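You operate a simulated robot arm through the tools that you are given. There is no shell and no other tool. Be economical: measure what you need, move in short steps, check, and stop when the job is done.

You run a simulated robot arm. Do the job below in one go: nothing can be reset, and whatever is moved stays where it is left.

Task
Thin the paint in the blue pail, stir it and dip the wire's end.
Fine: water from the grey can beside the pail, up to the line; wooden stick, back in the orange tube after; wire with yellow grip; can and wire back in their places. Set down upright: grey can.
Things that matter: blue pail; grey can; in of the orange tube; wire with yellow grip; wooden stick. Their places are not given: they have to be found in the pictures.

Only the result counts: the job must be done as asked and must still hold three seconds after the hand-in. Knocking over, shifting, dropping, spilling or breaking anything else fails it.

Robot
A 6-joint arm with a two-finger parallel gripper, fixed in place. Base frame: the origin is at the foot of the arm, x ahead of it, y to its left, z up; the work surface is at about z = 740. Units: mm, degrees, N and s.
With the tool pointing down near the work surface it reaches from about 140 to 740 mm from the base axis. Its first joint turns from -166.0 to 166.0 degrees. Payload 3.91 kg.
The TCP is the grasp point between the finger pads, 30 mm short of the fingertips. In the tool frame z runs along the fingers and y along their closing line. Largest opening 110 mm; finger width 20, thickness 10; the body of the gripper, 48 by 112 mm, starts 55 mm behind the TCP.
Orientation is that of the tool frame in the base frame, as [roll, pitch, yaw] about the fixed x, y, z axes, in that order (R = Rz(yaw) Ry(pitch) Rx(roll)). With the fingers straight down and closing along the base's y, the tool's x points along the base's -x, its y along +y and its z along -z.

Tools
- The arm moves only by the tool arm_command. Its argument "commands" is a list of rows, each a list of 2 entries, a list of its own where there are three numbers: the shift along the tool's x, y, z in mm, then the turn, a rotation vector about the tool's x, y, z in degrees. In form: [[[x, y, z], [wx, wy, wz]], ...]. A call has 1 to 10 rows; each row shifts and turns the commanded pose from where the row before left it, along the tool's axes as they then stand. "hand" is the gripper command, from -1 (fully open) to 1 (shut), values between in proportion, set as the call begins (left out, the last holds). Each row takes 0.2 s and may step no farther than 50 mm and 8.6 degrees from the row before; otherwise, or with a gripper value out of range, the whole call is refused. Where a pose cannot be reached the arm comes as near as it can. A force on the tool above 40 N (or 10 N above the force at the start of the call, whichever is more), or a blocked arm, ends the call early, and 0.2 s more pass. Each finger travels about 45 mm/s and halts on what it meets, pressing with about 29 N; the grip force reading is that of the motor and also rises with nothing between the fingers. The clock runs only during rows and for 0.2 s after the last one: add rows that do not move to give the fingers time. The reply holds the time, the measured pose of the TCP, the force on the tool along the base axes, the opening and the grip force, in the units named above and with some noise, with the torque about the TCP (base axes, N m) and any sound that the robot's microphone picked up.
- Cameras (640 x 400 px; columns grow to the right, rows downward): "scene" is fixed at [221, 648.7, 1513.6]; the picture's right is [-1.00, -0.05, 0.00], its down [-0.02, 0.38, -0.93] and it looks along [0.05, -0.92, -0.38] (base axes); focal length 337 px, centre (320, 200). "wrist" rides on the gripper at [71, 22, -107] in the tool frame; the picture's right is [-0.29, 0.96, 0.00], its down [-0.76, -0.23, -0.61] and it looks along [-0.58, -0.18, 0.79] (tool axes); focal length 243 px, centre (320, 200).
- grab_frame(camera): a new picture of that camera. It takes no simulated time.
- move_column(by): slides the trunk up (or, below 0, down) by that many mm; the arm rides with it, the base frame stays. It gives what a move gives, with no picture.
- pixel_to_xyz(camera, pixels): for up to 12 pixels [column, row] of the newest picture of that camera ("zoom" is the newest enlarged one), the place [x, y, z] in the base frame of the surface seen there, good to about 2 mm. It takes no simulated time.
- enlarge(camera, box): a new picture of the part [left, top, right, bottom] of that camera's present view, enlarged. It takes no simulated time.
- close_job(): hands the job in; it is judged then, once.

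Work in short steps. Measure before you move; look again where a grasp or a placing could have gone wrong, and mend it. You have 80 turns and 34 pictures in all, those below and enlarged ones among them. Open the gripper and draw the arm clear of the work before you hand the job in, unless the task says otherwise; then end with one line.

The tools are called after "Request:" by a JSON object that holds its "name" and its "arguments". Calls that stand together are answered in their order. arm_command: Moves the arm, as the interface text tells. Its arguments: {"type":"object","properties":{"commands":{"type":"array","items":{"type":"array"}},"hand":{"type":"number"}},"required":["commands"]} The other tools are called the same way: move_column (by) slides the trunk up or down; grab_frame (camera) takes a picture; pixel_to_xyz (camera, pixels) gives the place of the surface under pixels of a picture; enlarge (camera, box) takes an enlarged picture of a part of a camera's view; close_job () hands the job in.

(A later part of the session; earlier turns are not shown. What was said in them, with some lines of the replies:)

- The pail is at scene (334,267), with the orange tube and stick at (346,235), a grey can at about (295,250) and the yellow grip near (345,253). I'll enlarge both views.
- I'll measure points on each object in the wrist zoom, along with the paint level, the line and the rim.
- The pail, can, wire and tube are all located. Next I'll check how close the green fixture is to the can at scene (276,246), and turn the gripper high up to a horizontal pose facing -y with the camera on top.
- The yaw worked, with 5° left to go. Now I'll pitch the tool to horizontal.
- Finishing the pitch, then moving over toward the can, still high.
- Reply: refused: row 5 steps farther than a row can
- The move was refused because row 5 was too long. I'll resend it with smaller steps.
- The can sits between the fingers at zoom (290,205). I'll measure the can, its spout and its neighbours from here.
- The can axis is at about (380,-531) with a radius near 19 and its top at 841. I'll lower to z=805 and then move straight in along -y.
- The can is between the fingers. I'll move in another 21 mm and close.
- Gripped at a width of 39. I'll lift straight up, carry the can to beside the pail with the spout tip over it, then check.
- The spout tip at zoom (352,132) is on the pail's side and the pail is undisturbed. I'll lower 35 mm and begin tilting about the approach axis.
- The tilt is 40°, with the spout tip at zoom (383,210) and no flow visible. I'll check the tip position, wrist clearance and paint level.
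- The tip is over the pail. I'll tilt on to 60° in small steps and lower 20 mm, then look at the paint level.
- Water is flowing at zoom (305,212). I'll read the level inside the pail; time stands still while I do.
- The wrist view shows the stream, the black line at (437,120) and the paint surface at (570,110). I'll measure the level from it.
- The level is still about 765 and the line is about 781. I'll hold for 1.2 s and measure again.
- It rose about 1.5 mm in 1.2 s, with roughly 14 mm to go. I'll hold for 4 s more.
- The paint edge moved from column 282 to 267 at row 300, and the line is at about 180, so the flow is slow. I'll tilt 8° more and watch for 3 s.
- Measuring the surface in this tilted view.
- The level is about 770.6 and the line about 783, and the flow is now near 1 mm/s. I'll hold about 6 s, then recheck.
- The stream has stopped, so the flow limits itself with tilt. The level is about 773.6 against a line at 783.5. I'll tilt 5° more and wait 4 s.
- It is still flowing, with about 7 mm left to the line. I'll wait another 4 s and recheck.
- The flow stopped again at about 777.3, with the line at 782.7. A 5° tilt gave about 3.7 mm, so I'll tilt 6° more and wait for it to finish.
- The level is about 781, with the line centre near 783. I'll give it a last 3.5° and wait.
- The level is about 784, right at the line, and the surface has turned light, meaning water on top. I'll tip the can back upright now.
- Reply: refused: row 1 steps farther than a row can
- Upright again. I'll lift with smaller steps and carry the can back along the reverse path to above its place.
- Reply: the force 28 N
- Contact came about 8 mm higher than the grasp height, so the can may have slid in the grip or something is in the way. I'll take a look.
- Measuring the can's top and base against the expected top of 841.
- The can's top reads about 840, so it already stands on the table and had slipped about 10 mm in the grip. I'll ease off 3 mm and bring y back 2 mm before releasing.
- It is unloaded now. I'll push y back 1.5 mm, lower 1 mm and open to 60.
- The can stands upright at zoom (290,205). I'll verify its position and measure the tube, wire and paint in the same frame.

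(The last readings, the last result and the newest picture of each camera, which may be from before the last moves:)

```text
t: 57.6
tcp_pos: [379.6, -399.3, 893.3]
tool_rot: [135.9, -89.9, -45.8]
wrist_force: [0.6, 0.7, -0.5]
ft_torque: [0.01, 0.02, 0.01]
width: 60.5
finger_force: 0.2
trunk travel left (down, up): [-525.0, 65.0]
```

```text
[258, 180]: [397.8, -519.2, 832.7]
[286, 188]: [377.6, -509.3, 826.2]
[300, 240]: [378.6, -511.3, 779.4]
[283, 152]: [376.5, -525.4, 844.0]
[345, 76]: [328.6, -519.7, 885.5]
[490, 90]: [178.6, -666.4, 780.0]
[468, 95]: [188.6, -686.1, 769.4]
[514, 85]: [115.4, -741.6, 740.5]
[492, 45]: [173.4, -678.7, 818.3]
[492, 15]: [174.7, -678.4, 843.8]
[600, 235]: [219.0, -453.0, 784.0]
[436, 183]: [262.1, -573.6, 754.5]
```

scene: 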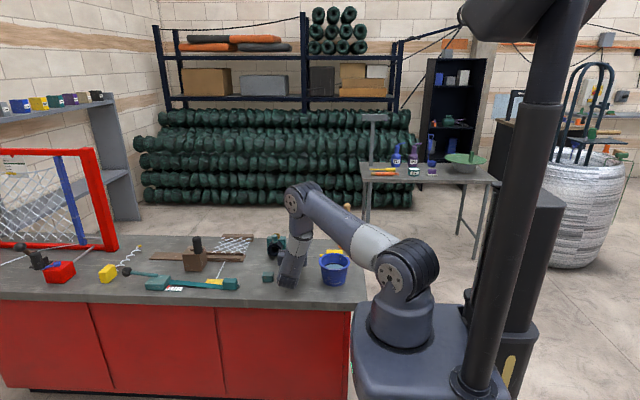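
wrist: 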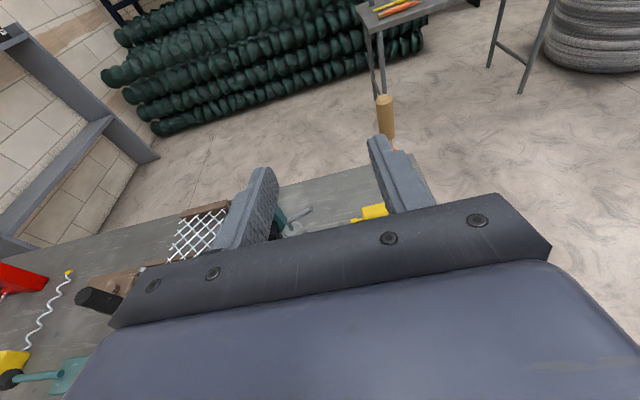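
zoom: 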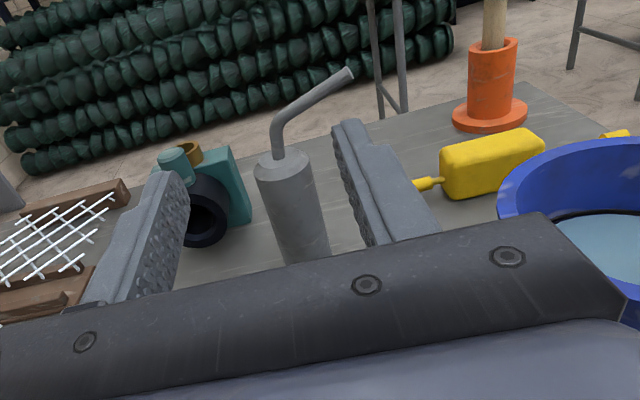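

The can is back within 2–3 mm and the paint is at the 784 line. Next is the stick: I'll move at z≈918 to face its handle.

Request:
{"name": "arm_command", "arguments": {"commands": [[[25, 0, 0], [0, 0, 0]], [[0, 45, 0], [0, 0, 0]], [[0, 45, 0], [0, 0, 0]], [[0, 45, 0], [0, 0, 0]], [[0, 45, 0], [0, 0, 0]], [[0, 28, 0], [0, 0, 0]], [[0, 0, 45], [0, 0, 0]], [[0, 0, 45], [0, 0, 0]], [[0, 0, 45], [0, 0, 0]], [[0, 0, 0], [0, 0, 0]]]}}

Request:
{"name": "grab_frame", "arguments": {"camera": "wrist"}}

```text
t: 59.8
tcp_pos: [173.6, -535.2, 916.9]
tool_rot: [139.7, -89.7, -49.5]
wrist_force: [-0.9, -0.3, -0.1]
ft_torque: [0.02, 0.0, 0.01]
width: 60.3
finger_force: 0.0
trunk travel left (down, up): [-525.0, 65.0]
```

```text
9 pictures are left
```

wrist: 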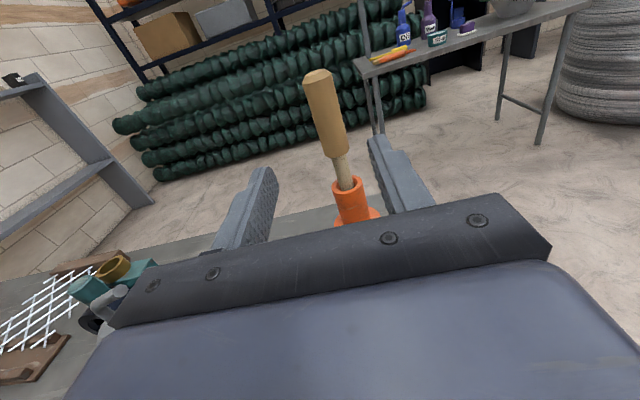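

The handle is at (325,115). I'll measure its sides, top and the tube mouth.

Request:
{"name": "pixel_to_xyz", "arguments": {"camera": "wrist", "pixels": [[318, 72], [318, 85], [325, 110], [334, 145], [314, 112], [337, 108], [343, 172], [346, 188], [333, 188], [363, 186], [332, 154], [322, 150]]}}

```text
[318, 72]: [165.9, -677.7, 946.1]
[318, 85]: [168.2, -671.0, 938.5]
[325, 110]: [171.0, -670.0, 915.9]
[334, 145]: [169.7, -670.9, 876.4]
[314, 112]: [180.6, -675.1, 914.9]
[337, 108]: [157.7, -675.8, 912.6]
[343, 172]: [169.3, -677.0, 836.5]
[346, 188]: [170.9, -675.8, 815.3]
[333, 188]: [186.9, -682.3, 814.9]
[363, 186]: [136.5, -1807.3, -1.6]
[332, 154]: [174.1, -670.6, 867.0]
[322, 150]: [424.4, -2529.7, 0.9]
```

The handle axis is about (169.5,-684), spanning z 866–952. I'll move in 149 mm and close.

Request:
{"name": "arm_command", "arguments": {"commands": [[[0, 3.5, 40], [0, 0, 0]], [[0, 0, 45], [0, 0, 0]], [[0, 0, 40], [0, 0, 0]], [[0, 0, 23], [0, 0, 0]], [[0, 0, 0], [0, 0, 0]]]}}

Request:
{"name": "arm_command", "arguments": {"commands": [[[0, 0, 0], [0, 0, 0]], [[0, 0, 0], [0, 0, 0]], [[0, 0, 0], [0, 0, 0]], [[0, 0, 0], [0, 0, 0]]], "hand": 1}}

```text
t: 61.0
tcp_pos: [169.8, -681.5, 919.5]
tool_rot: [150.4, -89.8, -60.9]
wrist_force: [-0.5, -0.5, 0.3]
ft_torque: [0.0, 0.03, 0.01]
width: 60.4
finger_force: 0.2
trunk travel left (down, up): [-525.0, 65.0]
```

```text
t: 62.0
tcp_pos: [171.4, -680.7, 917.4]
tool_rot: [147.8, -89.8, -58.3]
wrist_force: [-0.3, -0.5, 0.3]
ft_torque: [0.03, 0.04, -0.01]
width: 28.5
finger_force: 28.8
trunk travel left (down, up): [-525.0, 65.0]
```

Gripped at 28.5. I'll lift straight up 115 mm, watching the forces.

Request:
{"name": "arm_command", "arguments": {"commands": [[[15, 0, 0], [0, 0, 0]], [[25, 0, 0], [0, 0, 0]], [[25, 0, 0], [0, 0, 0]], [[25, 0, 0], [0, 0, 0]], [[25, 0, 0], [0, 0, 0]], [[0, 0, 0], [0, 0, 0]]]}}

Request:
{"name": "grab_frame", "arguments": {"camera": "scene"}}

```text
t: 63.4
tcp_pos: [168.8, -682.3, 1033.7]
tool_rot: [138.9, -89.8, -49.0]
wrist_force: [-0.8, 0.2, 0.0]
ft_torque: [0.02, 0.02, 0.0]
width: 28.4
finger_force: 29.3
trunk travel left (down, up): [-525.0, 65.0]
```

```text
8 pictures are left
```

scene: 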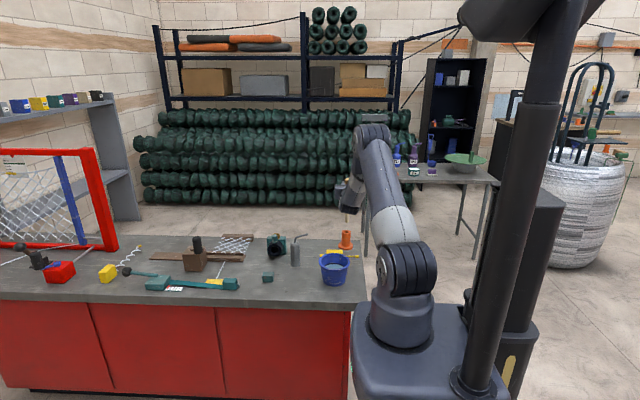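

The stick is out of the tube, with its shaft near (347,218). I'll find its tip height.

Request:
{"name": "pixel_to_xyz", "arguments": {"camera": "scene", "pixels": [[347, 214], [347, 217], [347, 220], [347, 222], [347, 224], [347, 226], [347, 228], [346, 222], [346, 225]]}}

```text
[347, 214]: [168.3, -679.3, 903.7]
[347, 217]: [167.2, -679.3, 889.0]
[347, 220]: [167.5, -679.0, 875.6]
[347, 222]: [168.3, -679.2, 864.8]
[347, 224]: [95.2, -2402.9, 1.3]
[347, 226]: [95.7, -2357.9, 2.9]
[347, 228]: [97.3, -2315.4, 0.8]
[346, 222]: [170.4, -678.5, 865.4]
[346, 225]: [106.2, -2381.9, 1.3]
```

The tip is about 174 mm below the TCP. I'll carry it over the pail centre, keeping the tip near z=860 above the 822 rim, then lower to a tip height of about 758.

Request:
{"name": "arm_command", "arguments": {"commands": [[[0, -9, -43], [0, 0, 0]], [[0, -8, -43], [0, 0, 0]], [[0, -8, -43], [0, 0, 0]], [[0, -8, -43], [0, 0, 0]], [[0, -8, -44], [0, 0, 0]], [[0, -8, -44], [0, 0, 0]], [[0, 0, 0], [0, 0, 0]], [[0, 0, 0], [0, 0, 0]]]}}

Request:
{"name": "enlarge", "arguments": {"camera": "scene", "box": [295, 195, 375, 290]}}

```text
t: 65.2
tcp_pos: [217.1, -422.8, 1032.3]
tool_rot: [137.5, -89.8, -47.7]
wrist_force: [0.2, 0.2, -0.7]
ft_torque: [0.0, 0.03, 0.03]
width: 28.1
finger_force: 28.5
trunk travel left (down, up): [-525.0, 65.0]
```

```text
4.21 times, centred on (335, 242) of scene
```

zoom: 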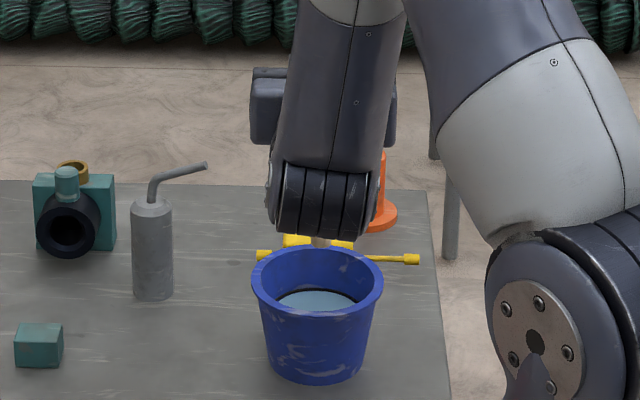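

The stick's tip shows at (320,242), centred over the pail. I'll lower it gently into the paint.

Request:
{"name": "arm_command", "arguments": {"commands": [[[-25, 0, 0], [0, 0, 0]], [[-25, 0, 0], [0, 0, 0]], [[-25, 0, 0], [0, 0, 0]], [[-15, 0, 0], [0, 0, 0]], [[-11, 0, 0], [0, 0, 0]], [[0, 0, 0], [0, 0, 0]]]}}

Request:
{"name": "arm_command", "arguments": {"commands": [[[0, 10, 0], [0, 0, 0]], [[0, 8, 0], [0, 0, 0]], [[0, -2.4, 9], [0, 0, 0]], [[0, -6.6, 6.6], [0, 0, 0]], [[0, -9, 2.4], [0, 0, 0]], [[0, -9, -2.4], [0, 0, 0]], [[0, -6.6, -6.6], [0, 0, 0]], [[0, -2.4, -9], [0, 0, 0]], [[0, 2.4, -9], [0, 0, 0]], [[0, 6.6, -6.6], [0, 0, 0]]]}}

```text
t: 66.6
tcp_pos: [216.6, -421.6, 931.3]
tool_rot: [135.7, -90.0, -45.6]
wrist_force: [-0.3, 0.0, -0.8]
ft_torque: [-0.03, 0.02, -0.04]
width: 28.1
finger_force: 29.4
trunk travel left (down, up): [-525.0, 65.0]
```

```text
t: 68.8
tcp_pos: [227.3, -406.2, 933.2]
tool_rot: [134.7, -89.9, -44.8]
wrist_force: [0.0, 0.1, -0.7]
ft_torque: [0.02, 0.02, 0.0]
width: 28.6
finger_force: 29.0
trunk travel left (down, up): [-525.0, 65.0]
```

No contact forces. I'll continue the circles for about three turns.

Request:
{"name": "arm_command", "arguments": {"commands": [[[0, 9, -2.4], [0, 0, 0]], [[0, 9, 2.4], [0, 0, 0]], [[0, 6.6, 6.6], [0, 0, 0]], [[0, 2.4, 9], [0, 0, 0]], [[0, -2.4, 9], [0, 0, 0]], [[0, -6.6, 6.6], [0, 0, 0]], [[0, -9, 2.4], [0, 0, 0]], [[0, -9, -2.4], [0, 0, 0]], [[0, -6.6, -6.6], [0, 0, 0]], [[0, -2.4, -9], [0, 0, 0]]]}}

Request:
{"name": "arm_command", "arguments": {"commands": [[[0, 2.4, -9], [0, 0, 0]], [[0, 6.6, -6.6], [0, 0, 0]], [[0, 9, -2.4], [0, 0, 0]], [[0, 9, 2.4], [0, 0, 0]], [[0, 6.6, 6.6], [0, 0, 0]], [[0, 2.4, 9], [0, 0, 0]], [[0, -2.4, 9], [0, 0, 0]], [[0, -6.6, 6.6], [0, 0, 0]], [[0, -9, 2.4], [0, 0, 0]], [[0, -9, -2.4], [0, 0, 0]]]}}

Request:
{"name": "arm_command", "arguments": {"commands": [[[0, -6.6, -6.6], [0, 0, 0]], [[0, -2.4, -9], [0, 0, 0]], [[0, 2.4, -9], [0, 0, 0]], [[0, 6.6, -6.6], [0, 0, 0]], [[0, 9, -2.4], [0, 0, 0]], [[0, 9, 2.4], [0, 0, 0]], [[0, 6.6, 6.6], [0, 0, 0]], [[0, 2.4, 9], [0, 0, 0]], [[0, -2.4, 9], [0, 0, 0]], [[0, -6.6, 6.6], [0, 0, 0]]]}}

Request:
{"name": "enlarge", "arguments": {"camera": "scene", "box": [295, 195, 375, 290]}}

```text
t: 71.0
tcp_pos: [235.8, -423.0, 931.8]
tool_rot: [131.1, -89.9, -41.1]
wrist_force: [0.9, 0.1, -1.1]
ft_torque: [0.0, 0.01, -0.01]
width: 28.4
finger_force: 28.8
trunk travel left (down, up): [-525.0, 65.0]
```

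```text
t: 73.2
tcp_pos: [227.8, -437.5, 932.4]
tool_rot: [136.0, -89.8, -46.0]
wrist_force: [-0.2, 0.6, -1.0]
ft_torque: [-0.02, 0.0, -0.02]
width: 28.1
finger_force: 28.7
trunk travel left (down, up): [-525.0, 65.0]
```

```text
t: 75.4
tcp_pos: [208.6, -437.2, 931.5]
tool_rot: [138.8, -89.8, -49.0]
wrist_force: [0.3, -0.1, -0.2]
ft_torque: [-0.02, 0.0, 0.01]
width: 28.1
finger_force: 29.3
trunk travel left (down, up): [-525.0, 65.0]
```

```text
4.21 times, centred on (335, 242) of scene
```

zoom: 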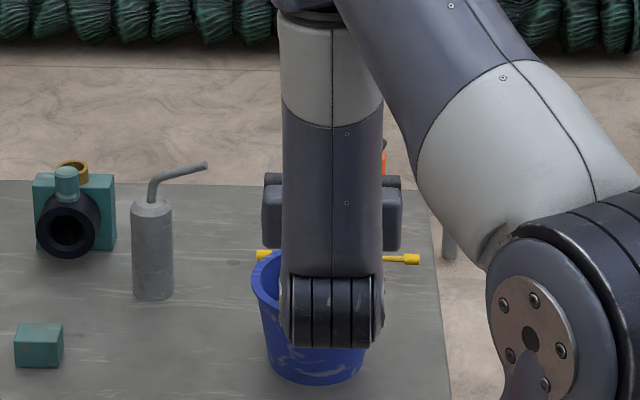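

The view is blocked by the wrist. I'll stir two more turns to be sure, finishing at the centre, then raise the stick and look.

Request:
{"name": "arm_command", "arguments": {"commands": [[[0, -9, 2.4], [0, 0, 0]], [[0, -9, -2.4], [0, 0, 0]], [[0, -6.6, -6.6], [0, 0, 0]], [[0, -2.4, -9], [0, 0, 0]], [[0, 2.4, -9], [0, 0, 0]], [[0, 6.6, -6.6], [0, 0, 0]], [[0, 9, -2.4], [0, 0, 0]], [[0, 9, 2.4], [0, 0, 0]], [[0, 6.6, 6.6], [0, 0, 0]], [[0, 2.4, 9], [0, 0, 0]]]}}

Request:
{"name": "arm_command", "arguments": {"commands": [[[0, -2.4, 9], [0, 0, 0]], [[0, -6.6, 6.6], [0, 0, 0]], [[0, -9, 2.4], [0, 0, 0]], [[0, -9, -2.4], [0, 0, 0]], [[0, -6.6, -6.6], [0, 0, 0]], [[0, -2.4, -9], [0, 0, 0]], [[0, 2.4, -9], [0, 0, 0]], [[0, 6.6, -6.6], [0, 0, 0]], [[0, 9, -2.4], [0, 0, 0]], [[0, 9, 2.4], [0, 0, 0]]]}}

Request:
{"name": "arm_command", "arguments": {"commands": [[[0, 6.6, 6.6], [0, 0, 0]], [[0, 2.4, 9], [0, 0, 0]], [[0, -8, 0], [0, 0, 0]], [[0, -9, 0], [0, 0, 0]], [[0, 0, 0], [0, 0, 0]], [[25, 0, 0], [0, 0, 0]], [[25, 0, 0], [0, 0, 0]], [[25, 0, 0], [0, 0, 0]], [[26, 0, 0], [0, 0, 0]], [[0, 0, 0], [0, 0, 0]]]}}

Request:
{"name": "enlarge", "arguments": {"camera": "scene", "box": [295, 195, 375, 290]}}

```text
t: 77.6
tcp_pos: [199.9, -421.3, 931.3]
tool_rot: [127.9, -89.8, -38.0]
wrist_force: [-0.2, 0.9, -0.1]
ft_torque: [0.01, 0.04, 0.0]
width: 28.3
finger_force: 29.3
trunk travel left (down, up): [-525.0, 65.0]
```

```text
t: 79.8
tcp_pos: [209.0, -406.8, 931.9]
tool_rot: [140.0, -89.9, -50.0]
wrist_force: [1.5, -0.3, 0.0]
ft_torque: [0.01, -0.12, 0.03]
width: 28.0
finger_force: 29.2
trunk travel left (down, up): [-525.0, 65.0]
```

```text
t: 82.0
tcp_pos: [217.4, -420.9, 1033.7]
tool_rot: [140.0, -89.8, -50.2]
wrist_force: [-0.2, 0.7, -1.1]
ft_torque: [0.05, -0.06, -0.03]
width: 27.7
finger_force: 29.1
trunk travel left (down, up): [-525.0, 65.0]
```

```text
4.21 times, centred on (335, 242) of scene
```

zoom: 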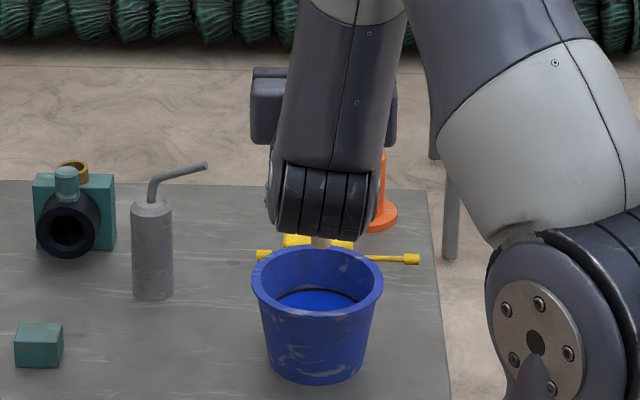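

The paint is now uniformly blue, so it is stirred, and the pail hasn't moved. I'll carry the stick back above the tube along the reverse path and verify alignment.

Request:
{"name": "arm_command", "arguments": {"commands": [[[0, 8, 44], [0, 0, 0]], [[0, 8, 44], [0, 0, 0]], [[0, 8, 43], [0, 0, 0]], [[0, 8, 43], [0, 0, 0]], [[0, 8, 43], [0, 0, 0]], [[0, 8, 43], [0, 0, 0]], [[0, 0, 0], [0, 0, 0]], [[0, 0, 0], [0, 0, 0]]]}}

Request:
{"name": "enlarge", "arguments": {"camera": "scene", "box": [320, 200, 370, 260]}}

```text
t: 83.8
tcp_pos: [169.6, -683.8, 1031.5]
tool_rot: [134.8, -89.8, -44.8]
wrist_force: [0.6, 0.2, -0.4]
ft_torque: [0.0, -0.02, -0.02]
width: 27.4
finger_force: 29.2
trunk travel left (down, up): [-525.0, 65.0]
```

```text
6.67 times, centred on (345, 230) of scene
```

zoom: 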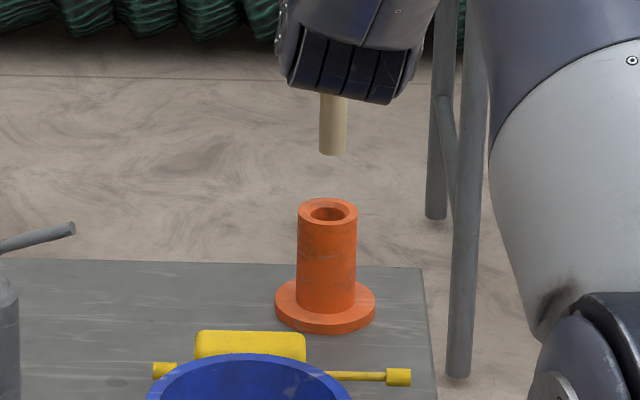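

The stick tip is at (333,152) above the tube mouth at (328,212). I'll measure the offset between them.

Request:
{"name": "pixel_to_xyz", "arguments": {"camera": "zoom", "pixels": [[333, 150], [333, 110], [321, 140], [345, 140], [302, 210], [354, 208], [328, 222], [328, 201], [328, 228], [300, 260], [355, 260], [327, 260]]}}

```text
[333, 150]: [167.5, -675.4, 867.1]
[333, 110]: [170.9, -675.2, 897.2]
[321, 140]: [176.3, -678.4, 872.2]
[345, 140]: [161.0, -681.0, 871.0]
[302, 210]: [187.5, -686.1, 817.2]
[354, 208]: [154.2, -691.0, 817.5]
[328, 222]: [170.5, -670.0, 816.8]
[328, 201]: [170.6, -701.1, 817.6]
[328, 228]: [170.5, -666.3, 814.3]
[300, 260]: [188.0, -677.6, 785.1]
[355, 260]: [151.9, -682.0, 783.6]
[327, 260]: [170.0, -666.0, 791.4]
```

The tube hole is at about (170.8,-684.5) and the stick tip at (168.6,-684.2). I'll shift +2.2 mm in x and lower in stages.

Request:
{"name": "arm_command", "arguments": {"commands": [[[0, -2.2, 0], [0, 0, 0]], [[-20, 0, 0], [0, 0, 0]], [[-15, 0, 0], [0, 0, 0]], [[-10, 0, 0], [0, 0, 0]], [[-10, 0, 0], [0, 0, 0]], [[-5, 0, 0], [0, 0, 0]], [[0, 0, 0], [0, 0, 0]]]}}

```text
t: 85.4
tcp_pos: [172.9, -682.2, 973.0]
tool_rot: [128.4, -89.9, -38.4]
wrist_force: [-1.4, -1.3, 1.2]
ft_torque: [-0.21, 0.17, 0.02]
width: 27.1
finger_force: 28.8
trunk travel left (down, up): [-525.0, 65.0]
```

The tip is in the tube with a light wall touch pushing it toward -x and -y. I'll give way 1 mm each way and lower on.

Request:
{"name": "arm_command", "arguments": {"commands": [[[0, 1, 1], [0, 0, 0]], [[-12, 0, 0], [0, 0, 0]], [[-12, 0, 0], [0, 0, 0]], [[0, 0, 0], [0, 0, 0]]]}}

```text
t: 86.4
tcp_pos: [171.9, -682.9, 947.1]
tool_rot: [147.8, -89.8, -58.1]
wrist_force: [-0.2, 1.0, -0.2]
ft_torque: [0.0, 0.0, 0.03]
width: 27.2
finger_force: 28.6
trunk travel left (down, up): [-525.0, 65.0]
```

It is free now. I'll lower to near the bottom.

Request:
{"name": "arm_command", "arguments": {"commands": [[[-12, 0, 0], [0, 0, 0]], [[-8, 0, 0], [0, 0, 0]], [[-5, 0, 0], [0, 0, 0]], [[0, 0, 0], [0, 0, 0]]]}}

```text
t: 87.4
tcp_pos: [172.9, -681.9, 924.8]
tool_rot: [147.5, -89.8, -58.1]
wrist_force: [-0.4, 0.1, -0.7]
ft_torque: [0.0, 0.01, -0.01]
width: 27.0
finger_force: 29.1
trunk travel left (down, up): [-525.0, 65.0]
```

Still no bottom contact, so I'll lower another 8 mm in small steps.

Request:
{"name": "arm_command", "arguments": {"commands": [[[-3, 0, 0], [0, 0, 0]], [[-3, 0, 0], [0, 0, 0]], [[-2, 0, 0], [0, 0, 0]], [[0, 0, 0], [0, 0, 0]]]}}

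```text
t: 88.4
tcp_pos: [170.3, -682.1, 918.2]
tool_rot: [12.5, -89.8, 77.0]
wrist_force: [0.8, 0.3, 15.0]
ft_torque: [0.08, -0.09, -0.03]
width: 27.0
finger_force: 29.3
trunk travel left (down, up): [-525.0, 65.0]
```

The bottom is reached with 15 N upward. I'll ease 1 mm, open, and back away along +y.

Request:
{"name": "arm_command", "arguments": {"commands": [[[1, 0, 0], [0, 0, 0]], [[0, 0, 0], [0, 0, 0]]]}}

Request:
{"name": "arm_command", "arguments": {"commands": [[[0, 0, 0], [0, 0, 0]], [[0, 0, 0], [0, 0, 0]], [[0, 0, 0], [0, 0, 0]]], "hand": -0.1}}

Request:
{"name": "arm_command", "arguments": {"commands": [[[0, 0, -30], [0, 0, 0]], [[0, 0, -45], [0, 0, 0]], [[0, 0, -45], [0, 0, 0]], [[45, 0, -20], [0, 0, 0]], [[45, 0, 0], [0, 0, 0]], [[45, 0, 0], [0, 0, 0]], [[0, -45, 0], [0, 0, 0]], [[0, 0, 0], [0, 0, 0]]]}}

```text
t: 89.0
tcp_pos: [169.7, -683.7, 917.7]
tool_rot: [33.0, -89.9, 56.5]
wrist_force: [-0.3, -2.2, 19.2]
ft_torque: [-0.4, -0.02, -0.02]
width: 26.9
finger_force: 28.6
trunk travel left (down, up): [-525.0, 65.0]
```

```text
t: 89.8
tcp_pos: [170.9, -681.9, 914.8]
tool_rot: [153.6, -89.8, -64.2]
wrist_force: [-1.2, 0.0, 0.1]
ft_torque: [-0.02, -0.01, 0.0]
width: 60.4
finger_force: 0.0
trunk travel left (down, up): [-525.0, 65.0]
```

```text
t: 91.6
tcp_pos: [218.6, -543.8, 1049.8]
tool_rot: [134.1, -89.7, -44.2]
wrist_force: [0.6, 0.4, -0.4]
ft_torque: [-0.01, 0.03, 0.0]
width: 60.8
finger_force: 0.0
trunk travel left (down, up): [-525.0, 65.0]
```

The stick is released. Now the wire: I'll lower to a moderate height and turn the tool to point straight down with tool x along +x, so the camera ends on top when tilting.

Request:
{"name": "arm_command", "arguments": {"commands": [[[-45, 0, 0], [0, 0, 0]], [[-35, 0, 0], [0, 0, 0]], [[0, 0, 0], [4.6188, -4.6188, -4.6188]], [[0, 0, 0], [4.6188, -4.6188, -4.6188]], [[0, 0, 0], [4.6188, -4.6188, -4.6188]], [[0, 0, 0], [4.6188, -4.6188, -4.6188]], [[0, 0, 0], [4.6188, -4.6188, -4.6188]], [[0, 0, 0], [4.6188, -4.6188, -4.6188]], [[0, 0, 0], [4.6188, -4.6188, -4.6188]], [[0, 0, 0], [0, 0, 0]]]}}

Request:
{"name": "arm_command", "arguments": {"commands": [[[0, 0, 0], [4.6188, -4.6188, -4.6188]], [[0, 0, 0], [4.6188, -4.6188, -4.6188]], [[0, 0, 0], [4.6188, -4.6188, -4.6188]], [[0, 0, 0], [4.6188, -4.6188, -4.6188]], [[0, 0, 0], [4.6188, -4.6188, -4.6188]], [[0, 0, 0], [4.6188, -4.6188, -4.6188]], [[0, 0, 0], [4.6188, -4.6188, -4.6188]], [[0, 0, 0], [4.6188, -4.6188, -4.6188]], [[0, 0, 0], [0, 0, 0]]]}}

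```text
t: 93.8
tcp_pos: [314.4, -518.5, 994.0]
tool_rot: [151.9, -44.3, -28.2]
wrist_force: [0.8, -0.5, -0.2]
ft_torque: [-0.01, 0.03, 0.04]
width: 60.3
finger_force: 0.0
out of reach, approached as far as the arm can: row 4, 5, 6, 7, 8, 9
trunk travel left (down, up): [-525.0, 65.0]
```

```text
t: 95.8
tcp_pos: [245.4, -485.4, 929.9]
tool_rot: [-179.7, -13.0, 1.5]
wrist_force: [0.4, 0.3, -0.5]
ft_torque: [0.0, -0.01, -0.02]
width: 60.7
finger_force: 0.0
out of reach, approached as far as the arm can: row 3, 4, 5, 6, 7, 8
trunk travel left (down, up): [-525.0, 65.0]
```

The straight-down pose is out of reach this high and far out. I'll lower the commanded pose, which should bring it within reach.

Request:
{"name": "arm_command", "arguments": {"commands": [[[0, 0, 40], [0, 0, 0]], [[0, 0, 40], [0, 0, 0]], [[0, 0, 0], [0, 0, 0]], [[0, 0, 0], [0, 0, 0]]]}}

```text
t: 96.8
tcp_pos: [263.3, -484.9, 852.5]
tool_rot: [-179.8, -13.2, 1.4]
wrist_force: [0.2, 1.8, 14.5]
ft_torque: [0.46, -0.06, 0.0]
width: 60.8
finger_force: 0.8
trunk travel left (down, up): [-525.0, 65.0]
```

The reading shows 14.5 N upward at (263,-485), so a finger is touching the pail rim. I'm backing straight up.

Request:
{"name": "arm_command", "arguments": {"commands": [[[0, 0, -20], [0, 0, 0]], [[0, 0, -20], [0, 0, 0]], [[0, 0, 0], [0, 0, 0]]]}}

Request:
{"name": "grab_frame", "arguments": {"camera": "scene"}}

```text
t: 97.6
tcp_pos: [254.8, -485.3, 891.8]
tool_rot: [-179.7, -13.1, 1.4]
wrist_force: [-0.4, 0.2, -1.0]
ft_torque: [-0.01, 0.02, -0.01]
width: 60.4
finger_force: 0.1
trunk travel left (down, up): [-525.0, 65.0]
```

```text
3 pictures are left
```

scene: 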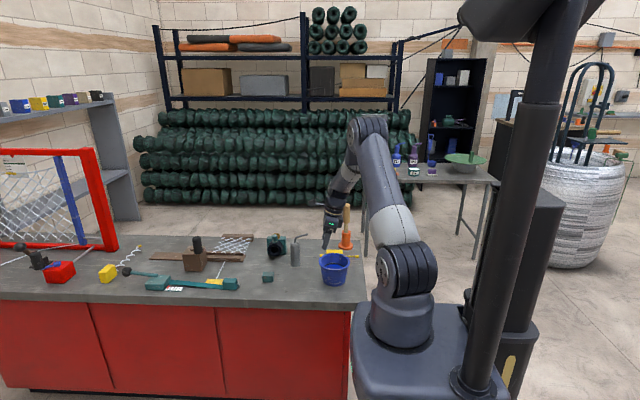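

The pail appears in the same place at (334,267). I'll verify it, the stick and the wire numerically.

Request:
{"name": "pixel_to_xyz", "arguments": {"camera": "scene", "pixels": [[335, 275], [335, 265], [320, 257], [349, 257], [346, 208], [346, 215], [346, 240], [358, 257], [361, 257], [294, 255], [342, 252], [334, 283]]}}

```text
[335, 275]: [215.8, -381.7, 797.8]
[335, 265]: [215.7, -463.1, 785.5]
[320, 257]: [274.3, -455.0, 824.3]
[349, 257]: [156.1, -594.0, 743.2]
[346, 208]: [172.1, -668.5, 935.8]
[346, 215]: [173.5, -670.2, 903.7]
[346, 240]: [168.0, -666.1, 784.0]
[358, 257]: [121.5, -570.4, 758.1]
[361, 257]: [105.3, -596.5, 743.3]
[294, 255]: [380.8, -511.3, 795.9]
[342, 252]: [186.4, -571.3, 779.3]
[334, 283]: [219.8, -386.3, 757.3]
```

Everything is in place: the pail is within 1 mm and the paint is at the line. I'll straighten the tool by -13° about its y and move to above the wire grip, staying above the rim.

Request:
{"name": "arm_command", "arguments": {"commands": [[[0, 0, 0], [0, -6.5, 0]], [[0, 0, 0], [0, -6.5, 0]], [[0, 0, 0], [0, 0, 0]], [[-10, 30, 0], [0, 0, 0]], [[-10, 30, 0], [0, 0, 0]], [[0, 0, 0], [0, 0, 0]]]}}

```text
t: 99.0
tcp_pos: [234.7, -546.5, 886.8]
tool_rot: [-179.7, -13.5, 1.3]
wrist_force: [0.8, 1.1, -0.8]
ft_torque: [0.02, -0.01, 0.02]
width: 60.3
finger_force: 0.0
out of reach, approached as far as the arm can: row 1, 2
trunk travel left (down, up): [-525.0, 65.0]
```

The wrist cannot go closer than 13.5° from vertical in this direction, but the tilt is harmless for gripping across y. I'll use a 17.5° tilt, go over the grip at (220,-572), and descend.

Request:
{"name": "arm_command", "arguments": {"commands": [[[0, 0, 0], [0, 4, 0]], [[-14, 25.5, -4.4], [0, 0, 0]], [[0, 0, 0], [0, 0, 0]], [[0, 0, 0], [0, 0, 0]]]}}

```text
t: 100.0
tcp_pos: [221.8, -574.2, 888.1]
tool_rot: [-179.7, -17.2, 1.5]
wrist_force: [-1.1, 0.5, 0.2]
ft_torque: [-0.05, -0.01, -0.04]
width: 60.3
finger_force: 0.0
trunk travel left (down, up): [-525.0, 65.0]
```

On target. I'll trim yaw and y a little and descend 111 mm to z≈777.

Request:
{"name": "arm_command", "arguments": {"commands": [[[-0.8, -1.2, 0], [0, 0, 1.4]], [[-9, 0, 29], [0, 0, 0]], [[-9, 0, 29], [0, 0, 0]], [[-9, 0, 29], [0, 0, 0]], [[-5.8, 0, 19], [0, 0, 0]], [[0, 0, 0], [0, 0, 0]], [[0, 0, 0], [0, 0, 0]]]}}

Request:
{"name": "enlarge", "arguments": {"camera": "scene", "box": [310, 210, 370, 285]}}

```text
t: 101.6
tcp_pos: [221.8, -570.3, 775.4]
tool_rot: [-179.3, -17.1, -0.1]
wrist_force: [0.3, -0.2, 0.0]
ft_torque: [0.0, -0.03, -0.01]
width: 60.6
finger_force: 0.0
trunk travel left (down, up): [-525.0, 65.0]
```

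```text
5.33 times, centred on (340, 248) of scene
```

zoom: 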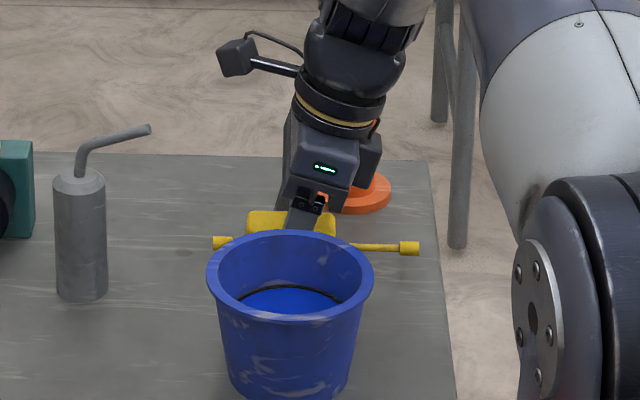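

The fingers straddle the yellow grip at zoom (300,215). Closing.

Request:
{"name": "arm_command", "arguments": {"commands": [[[0, 0, 0], [0, 0, 0]], [[0, 0, 0], [0, 0, 0]], [[0, 0, 0], [0, 0, 0]], [[0, 0, 0], [0, 0, 0]]], "hand": 1}}

```text
t: 102.6
tcp_pos: [221.8, -569.6, 775.6]
tool_rot: [-179.3, -17.0, -0.1]
wrist_force: [0.8, -0.4, 0.3]
ft_torque: [-0.06, -0.03, -0.02]
width: 31.7
finger_force: 28.9
trunk travel left (down, up): [-525.0, 65.0]
```

Gripped at 31.7. I'll lift it straight up 165 mm.

Request:
{"name": "arm_command", "arguments": {"commands": [[[6, 0, -19], [0, 0, 0]], [[10.2, 0, -33.5], [0, 0, 0]], [[10.2, 0, -33.5], [0, 0, 0]], [[10.2, 0, -33.5], [0, 0, 0]], [[11.6, 0, -38], [0, 0, 0]], [[0, 0, 0], [0, 0, 0]]]}}

```text
t: 104.0
tcp_pos: [222.2, -571.9, 940.6]
tool_rot: [-179.2, -17.1, -0.2]
wrist_force: [0.2, 0.4, -0.7]
ft_torque: [0.01, -0.03, -0.03]
width: 31.8
finger_force: 29.1
trunk travel left (down, up): [-525.0, 65.0]
```

I'll carry it to y≈-423 at height, then tilt the wire's tip down with +y turns.

Request:
{"name": "arm_command", "arguments": {"commands": [[[0, -40, 0], [0, 0, 0]], [[0, -40, 0], [0, 0, 0]], [[0, -40, 0], [0, 0, 0]], [[0, -28, 0], [0, 0, 0]], [[0, 0, 0], [0, 0, 0]]]}}

Request:
{"name": "arm_command", "arguments": {"commands": [[[0, 0, 0], [0, 8.1, 0]], [[0, 0, 0], [0, 8.1, 0]], [[0, 0, 0], [0, 8.1, 0]], [[0, 0, 0], [0, 8.1, 0]], [[0, 0, 0], [0, 8.1, 0]], [[0, 0, 0], [0, 8.1, 0]], [[0, 0, 0], [0, 8.1, 0]], [[0, 0, 0], [0, 8.1, 0]], [[0, 0, 0], [0, 0, 0]]]}}

```text
t: 105.2
tcp_pos: [222.8, -422.1, 939.0]
tool_rot: [-179.3, -17.1, 0.0]
wrist_force: [-1.1, -0.3, -1.2]
ft_torque: [0.01, 0.03, 0.01]
width: 31.6
finger_force: 29.1
trunk travel left (down, up): [-525.0, 65.0]
```

```text
t: 107.2
tcp_pos: [221.1, -423.7, 940.6]
tool_rot: [-175.2, -81.9, -4.5]
wrist_force: [-0.4, -0.4, -1.5]
ft_torque: [-0.01, 0.02, 0.02]
width: 31.3
finger_force: 29.2
trunk travel left (down, up): [-525.0, 65.0]
```

Tilt reached 82° as planned, with the tip at about z=843. I'll shift 12 mm in +x, then lower 74 mm so the tip goes about 15 mm under the 784 surface.

Request:
{"name": "arm_command", "arguments": {"commands": [[[1.7, 0, 11.9], [0, 0, 0]], [[-19.8, 0, 2.8], [0, 0, 0]], [[-19.8, 0, 2.8], [0, 0, 0]], [[-19.8, 0, 2.8], [0, 0, 0]], [[-13.9, 0, 1.9], [0, 0, 0]], [[0, 0, 0], [0, 0, 0]], [[0, 0, 0], [0, 0, 0]]]}}

Request:
{"name": "enlarge", "arguments": {"camera": "scene", "box": [310, 210, 370, 285]}}

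```text
t: 108.8
tcp_pos: [233.1, -421.6, 868.8]
tool_rot: [-175.2, -81.8, -4.8]
wrist_force: [0.1, 0.4, -0.8]
ft_torque: [0.01, 0.02, -0.01]
width: 31.6
finger_force: 28.8
trunk travel left (down, up): [-525.0, 65.0]
```

```text
5.33 times, centred on (340, 248) of scene
```

zoom: 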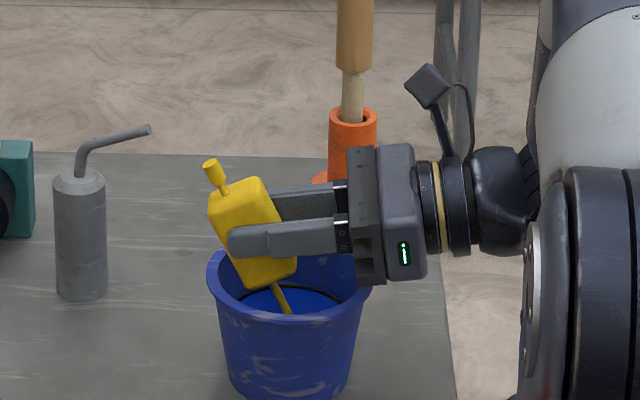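

The stick stands back in the tube and the wire goes down into the pail at (285,300). I'll measure the wire and surface to confirm immersion.

Request:
{"name": "pixel_to_xyz", "arguments": {"camera": "zoom", "pixels": [[277, 289], [283, 300], [288, 310], [270, 285], [310, 300], [262, 300], [300, 312], [211, 168], [236, 262], [330, 300]]}}

```text
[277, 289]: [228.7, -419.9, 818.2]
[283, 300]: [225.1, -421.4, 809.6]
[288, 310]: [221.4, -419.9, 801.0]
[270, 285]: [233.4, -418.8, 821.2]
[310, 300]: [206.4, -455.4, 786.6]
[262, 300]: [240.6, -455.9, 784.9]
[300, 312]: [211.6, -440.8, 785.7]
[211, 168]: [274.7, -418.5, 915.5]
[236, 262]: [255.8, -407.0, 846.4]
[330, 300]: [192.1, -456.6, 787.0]
```

The bead's centre is at z≈780 with the surface at about 786, so it is dipped but shallow. I'll lower 8 mm more, hold briefly, then lift out slowly.

Request:
{"name": "arm_command", "arguments": {"commands": [[[-4, 0, 0.5], [0, 0, 0]], [[-4, 0, 0.6], [0, 0, 0]], [[0, 0, 0], [0, 0, 0]], [[0, 0, 0], [0, 0, 0]], [[0, 0, 0], [0, 0, 0]], [[0, 0, 0], [0, 0, 0]], [[0, 0, 0], [0, 0, 0]]]}}

Request:
{"name": "arm_command", "arguments": {"commands": [[[14, 0, -2], [0, 0, 0]], [[18, 0, -2.5], [0, 0, 0]], [[19.8, 0, -2.8], [0, 0, 0]], [[19.8, 0, -2.8], [0, 0, 0]], [[9.7, 0, -1.9], [0, 0, 0]], [[0, 0, 0], [0, 0, 0]], [[0, 0, 0], [0, 0, 0]], [[0, 0, 0], [0, 0, 0]]]}}

```text
t: 110.4
tcp_pos: [232.6, -421.5, 859.3]
tool_rot: [-175.0, -81.8, -4.8]
wrist_force: [0.1, -0.5, -0.8]
ft_torque: [0.03, 0.01, -0.02]
width: 31.6
finger_force: 29.7
trunk travel left (down, up): [-525.0, 65.0]
```

```text
t: 112.2
tcp_pos: [231.1, -422.6, 941.2]
tool_rot: [-175.0, -81.7, -4.8]
wrist_force: [0.5, 0.1, -0.4]
ft_torque: [0.02, 0.02, 0.03]
width: 31.6
finger_force: 29.1
trunk travel left (down, up): [-525.0, 65.0]
```

Lifted clear. I'll rotate the wire back to level while still over the pail.

Request:
{"name": "arm_command", "arguments": {"commands": [[[0, 0, 0], [0, -8.1, 0]], [[0, 0, 0], [0, -8.1, 0]], [[0, 0, 0], [0, -8.1, 0]], [[0, 0, 0], [0, -8.1, 0]], [[0, 0, 0], [0, -8.1, 0]], [[0, 0, 0], [0, -8.1, 0]], [[0, 0, 0], [0, -8.1, 0]], [[0, 0, 0], [0, -8.1, 0]], [[0, 0, 0], [0, 0, 0]], [[0, 0, 0], [0, 0, 0]]]}}

```text
t: 114.4
tcp_pos: [232.6, -423.3, 943.2]
tool_rot: [-179.3, -17.0, -0.1]
wrist_force: [0.2, -0.6, -1.2]
ft_torque: [0.0, 0.01, 0.02]
width: 31.5
finger_force: 28.9
trunk travel left (down, up): [-525.0, 65.0]
```

I'm returning to above its place.

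Request:
{"name": "arm_command", "arguments": {"commands": [[[0, 40, 0], [0, 0, 0]], [[0, 40, 0], [0, 0, 0]], [[-5, 40, -1.6], [0, 0, 0]], [[-5.3, 28, -1.6], [0, 0, 0]], [[0, 0, 0], [0, 0, 0]], [[0, 0, 0], [0, 0, 0]]]}}

Request:
{"name": "arm_command", "arguments": {"commands": [[[-10.2, 0, 33.5], [0, 0, 0]], [[-10.2, 0, 33.5], [0, 0, 0]], [[-10.2, 0, 33.5], [0, 0, 0]], [[-8.8, 0, 28.7], [0, 0, 0]], [[-4.4, 0, 14.3], [0, 0, 0]], [[0, 0, 0], [0, 0, 0]], [[0, 0, 0], [0, 0, 0]]]}}

```text
t: 115.8
tcp_pos: [224.0, -570.9, 938.8]
tool_rot: [-179.3, -17.2, 0.0]
wrist_force: [-0.9, -1.2, -1.4]
ft_torque: [-0.04, -0.02, 0.01]
width: 31.7
finger_force: 29.1
trunk travel left (down, up): [-525.0, 65.0]
```

```text
t: 117.4
tcp_pos: [222.8, -568.3, 790.0]
tool_rot: [-179.3, -17.1, 0.0]
wrist_force: [0.8, -0.2, -2.2]
ft_torque: [0.03, -0.01, 0.05]
width: 31.5
finger_force: 29.4
trunk travel left (down, up): [-525.0, 65.0]
```

At z=790 with no contact. I'll lower in small steps until it touches.

Request:
{"name": "arm_command", "arguments": {"commands": [[[-2, 0.7, 6], [0, 0, 0]], [[-1.2, 0, 3.8], [0, 0, 0]], [[-0.6, 0, 1.9], [0, 0, 0]], [[0, 0, 0], [0, 0, 0]]]}}

```text
t: 118.4
tcp_pos: [221.9, -569.4, 777.6]
tool_rot: [-179.3, -17.1, -0.1]
wrist_force: [-0.4, -0.5, -0.9]
ft_torque: [0.04, -0.04, 0.0]
width: 31.4
finger_force: 29.3
trunk travel left (down, up): [-525.0, 65.0]
```

Request:
{"name": "arm_command", "arguments": {"commands": [[[-0.3, 0, 1], [0, 0, 0]], [[-0.3, 0, 0.9], [0, 0, 0]], [[0, 0, 0], [0, 0, 0]]]}}

```text
t: 119.2
tcp_pos: [222.3, -570.0, 776.1]
tool_rot: [-179.3, -17.1, -0.1]
wrist_force: [-0.2, -0.3, -2.1]
ft_torque: [-0.01, -0.02, 0.01]
width: 31.8
finger_force: 29.3
trunk travel left (down, up): [-525.0, 65.0]
```

Almost at the grasp height with no contact yet. I'll lower 1 mm more, then open.

Request:
{"name": "arm_command", "arguments": {"commands": [[[-0.3, 0, 1], [0, 0, 0]], [[0, 0, 0], [0, 0, 0]]]}}

Request:
{"name": "arm_command", "arguments": {"commands": [[[0, 0, 0], [0, 0, 0]], [[0, 0, 0], [0, 0, 0]], [[0, 0, 0], [0, 0, 0]], [[0, 0, 0], [0, 0, 0]]], "hand": -0.1}}

Request:
{"name": "arm_command", "arguments": {"commands": [[[6, 0, -19], [0, 0, 0]], [[10.2, 0, -33.5], [0, 0, 0]], [[10.2, 0, -33.5], [0, 0, 0]], [[10.2, 0, -33.5], [0, 0, 0]], [[0, -40, 0], [0, 0, 0]], [[0, -40, 0], [0, 0, 0]], [[0, -40, -30], [0, 0, 0]], [[0, -40, -30], [0, 0, 0]], [[0, 0, 0], [0, 0, 0]]]}}

Request:
{"name": "enlarge", "arguments": {"camera": "scene", "box": [275, 195, 370, 290]}}

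```text
t: 119.8
tcp_pos: [222.0, -570.3, 776.3]
tool_rot: [-179.3, -17.1, 0.0]
wrist_force: [-0.6, 1.6, 5.2]
ft_torque: [-0.05, 0.02, -0.03]
width: 31.2
finger_force: 28.3
trunk travel left (down, up): [-525.0, 65.0]
```

```text
t: 120.8
tcp_pos: [222.9, -569.4, 775.4]
tool_rot: [-179.3, -17.0, -0.1]
wrist_force: [-0.1, -0.4, -0.7]
ft_torque: [-0.02, -0.01, 0.03]
width: 60.7
finger_force: 0.1
trunk travel left (down, up): [-525.0, 65.0]
```

```text
t: 122.8
tcp_pos: [201.7, -414.2, 958.6]
tool_rot: [-179.3, -17.1, -0.1]
wrist_force: [0.3, 0.3, 0.1]
ft_torque: [0.02, -0.02, 0.02]
width: 60.4
finger_force: 0.1
trunk travel left (down, up): [-525.0, 65.0]
```

```text
4.21 times, centred on (322, 242) of scene
```

zoom: 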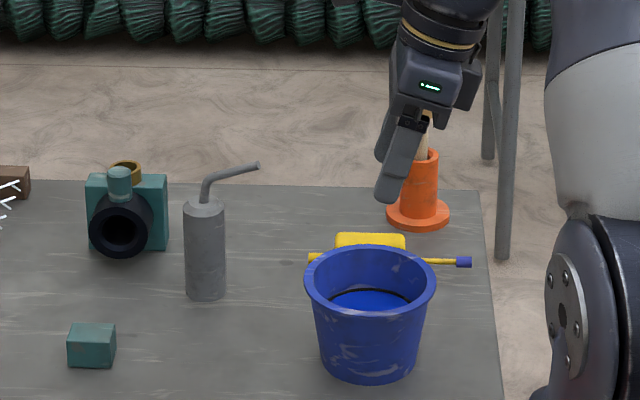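

The wire's end is now blue and everything is in place. I'll do a last numeric check, then raise the arm clear.

Request:
{"name": "pixel_to_xyz", "arguments": {"camera": "zoom", "pixels": [[464, 262], [314, 258], [370, 239], [205, 250], [205, 215], [256, 166], [370, 300], [370, 340]]}}

Request:
{"name": "arm_command", "arguments": {"commands": [[[0, 0, -40], [0, 0, 0]], [[0, 0, -40], [0, 0, 0]], [[0, -40, 0], [0, 0, 0]], [[0, 0, 0], [0, 0, 0]]], "hand": -1}}

```text
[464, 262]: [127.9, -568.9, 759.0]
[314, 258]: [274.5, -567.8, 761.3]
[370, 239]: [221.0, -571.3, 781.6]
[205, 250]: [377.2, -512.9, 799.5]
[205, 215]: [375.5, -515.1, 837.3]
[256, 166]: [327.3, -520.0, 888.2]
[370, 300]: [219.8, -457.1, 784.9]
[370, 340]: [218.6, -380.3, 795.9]
```

```text
t: 123.8
tcp_pos: [176.8, -373.0, 1037.3]
tool_rot: [-179.3, -17.1, -0.1]
wrist_force: [-0.3, -0.4, 0.2]
ft_torque: [-0.05, 0.02, 0.01]
width: 110.2
finger_force: 0.1
trunk travel left (down, up): [-525.0, 65.0]
```

The wire is within 1–2 mm of its place, the can is upright within about 3 mm of its own, the paint is at the line, and the arm is clear. Handing in.

Request:
{"name": "close_job", "arguments": {}}

```text
The job is handed in.
```

The job is handed in: the paint is thinned to the line and stirred, the wire's end is dipped, and the can, stick and wire are back in their places with the can upright. One finger touched the pail's rim along the way, and the pail moved no more than about 1 mm.
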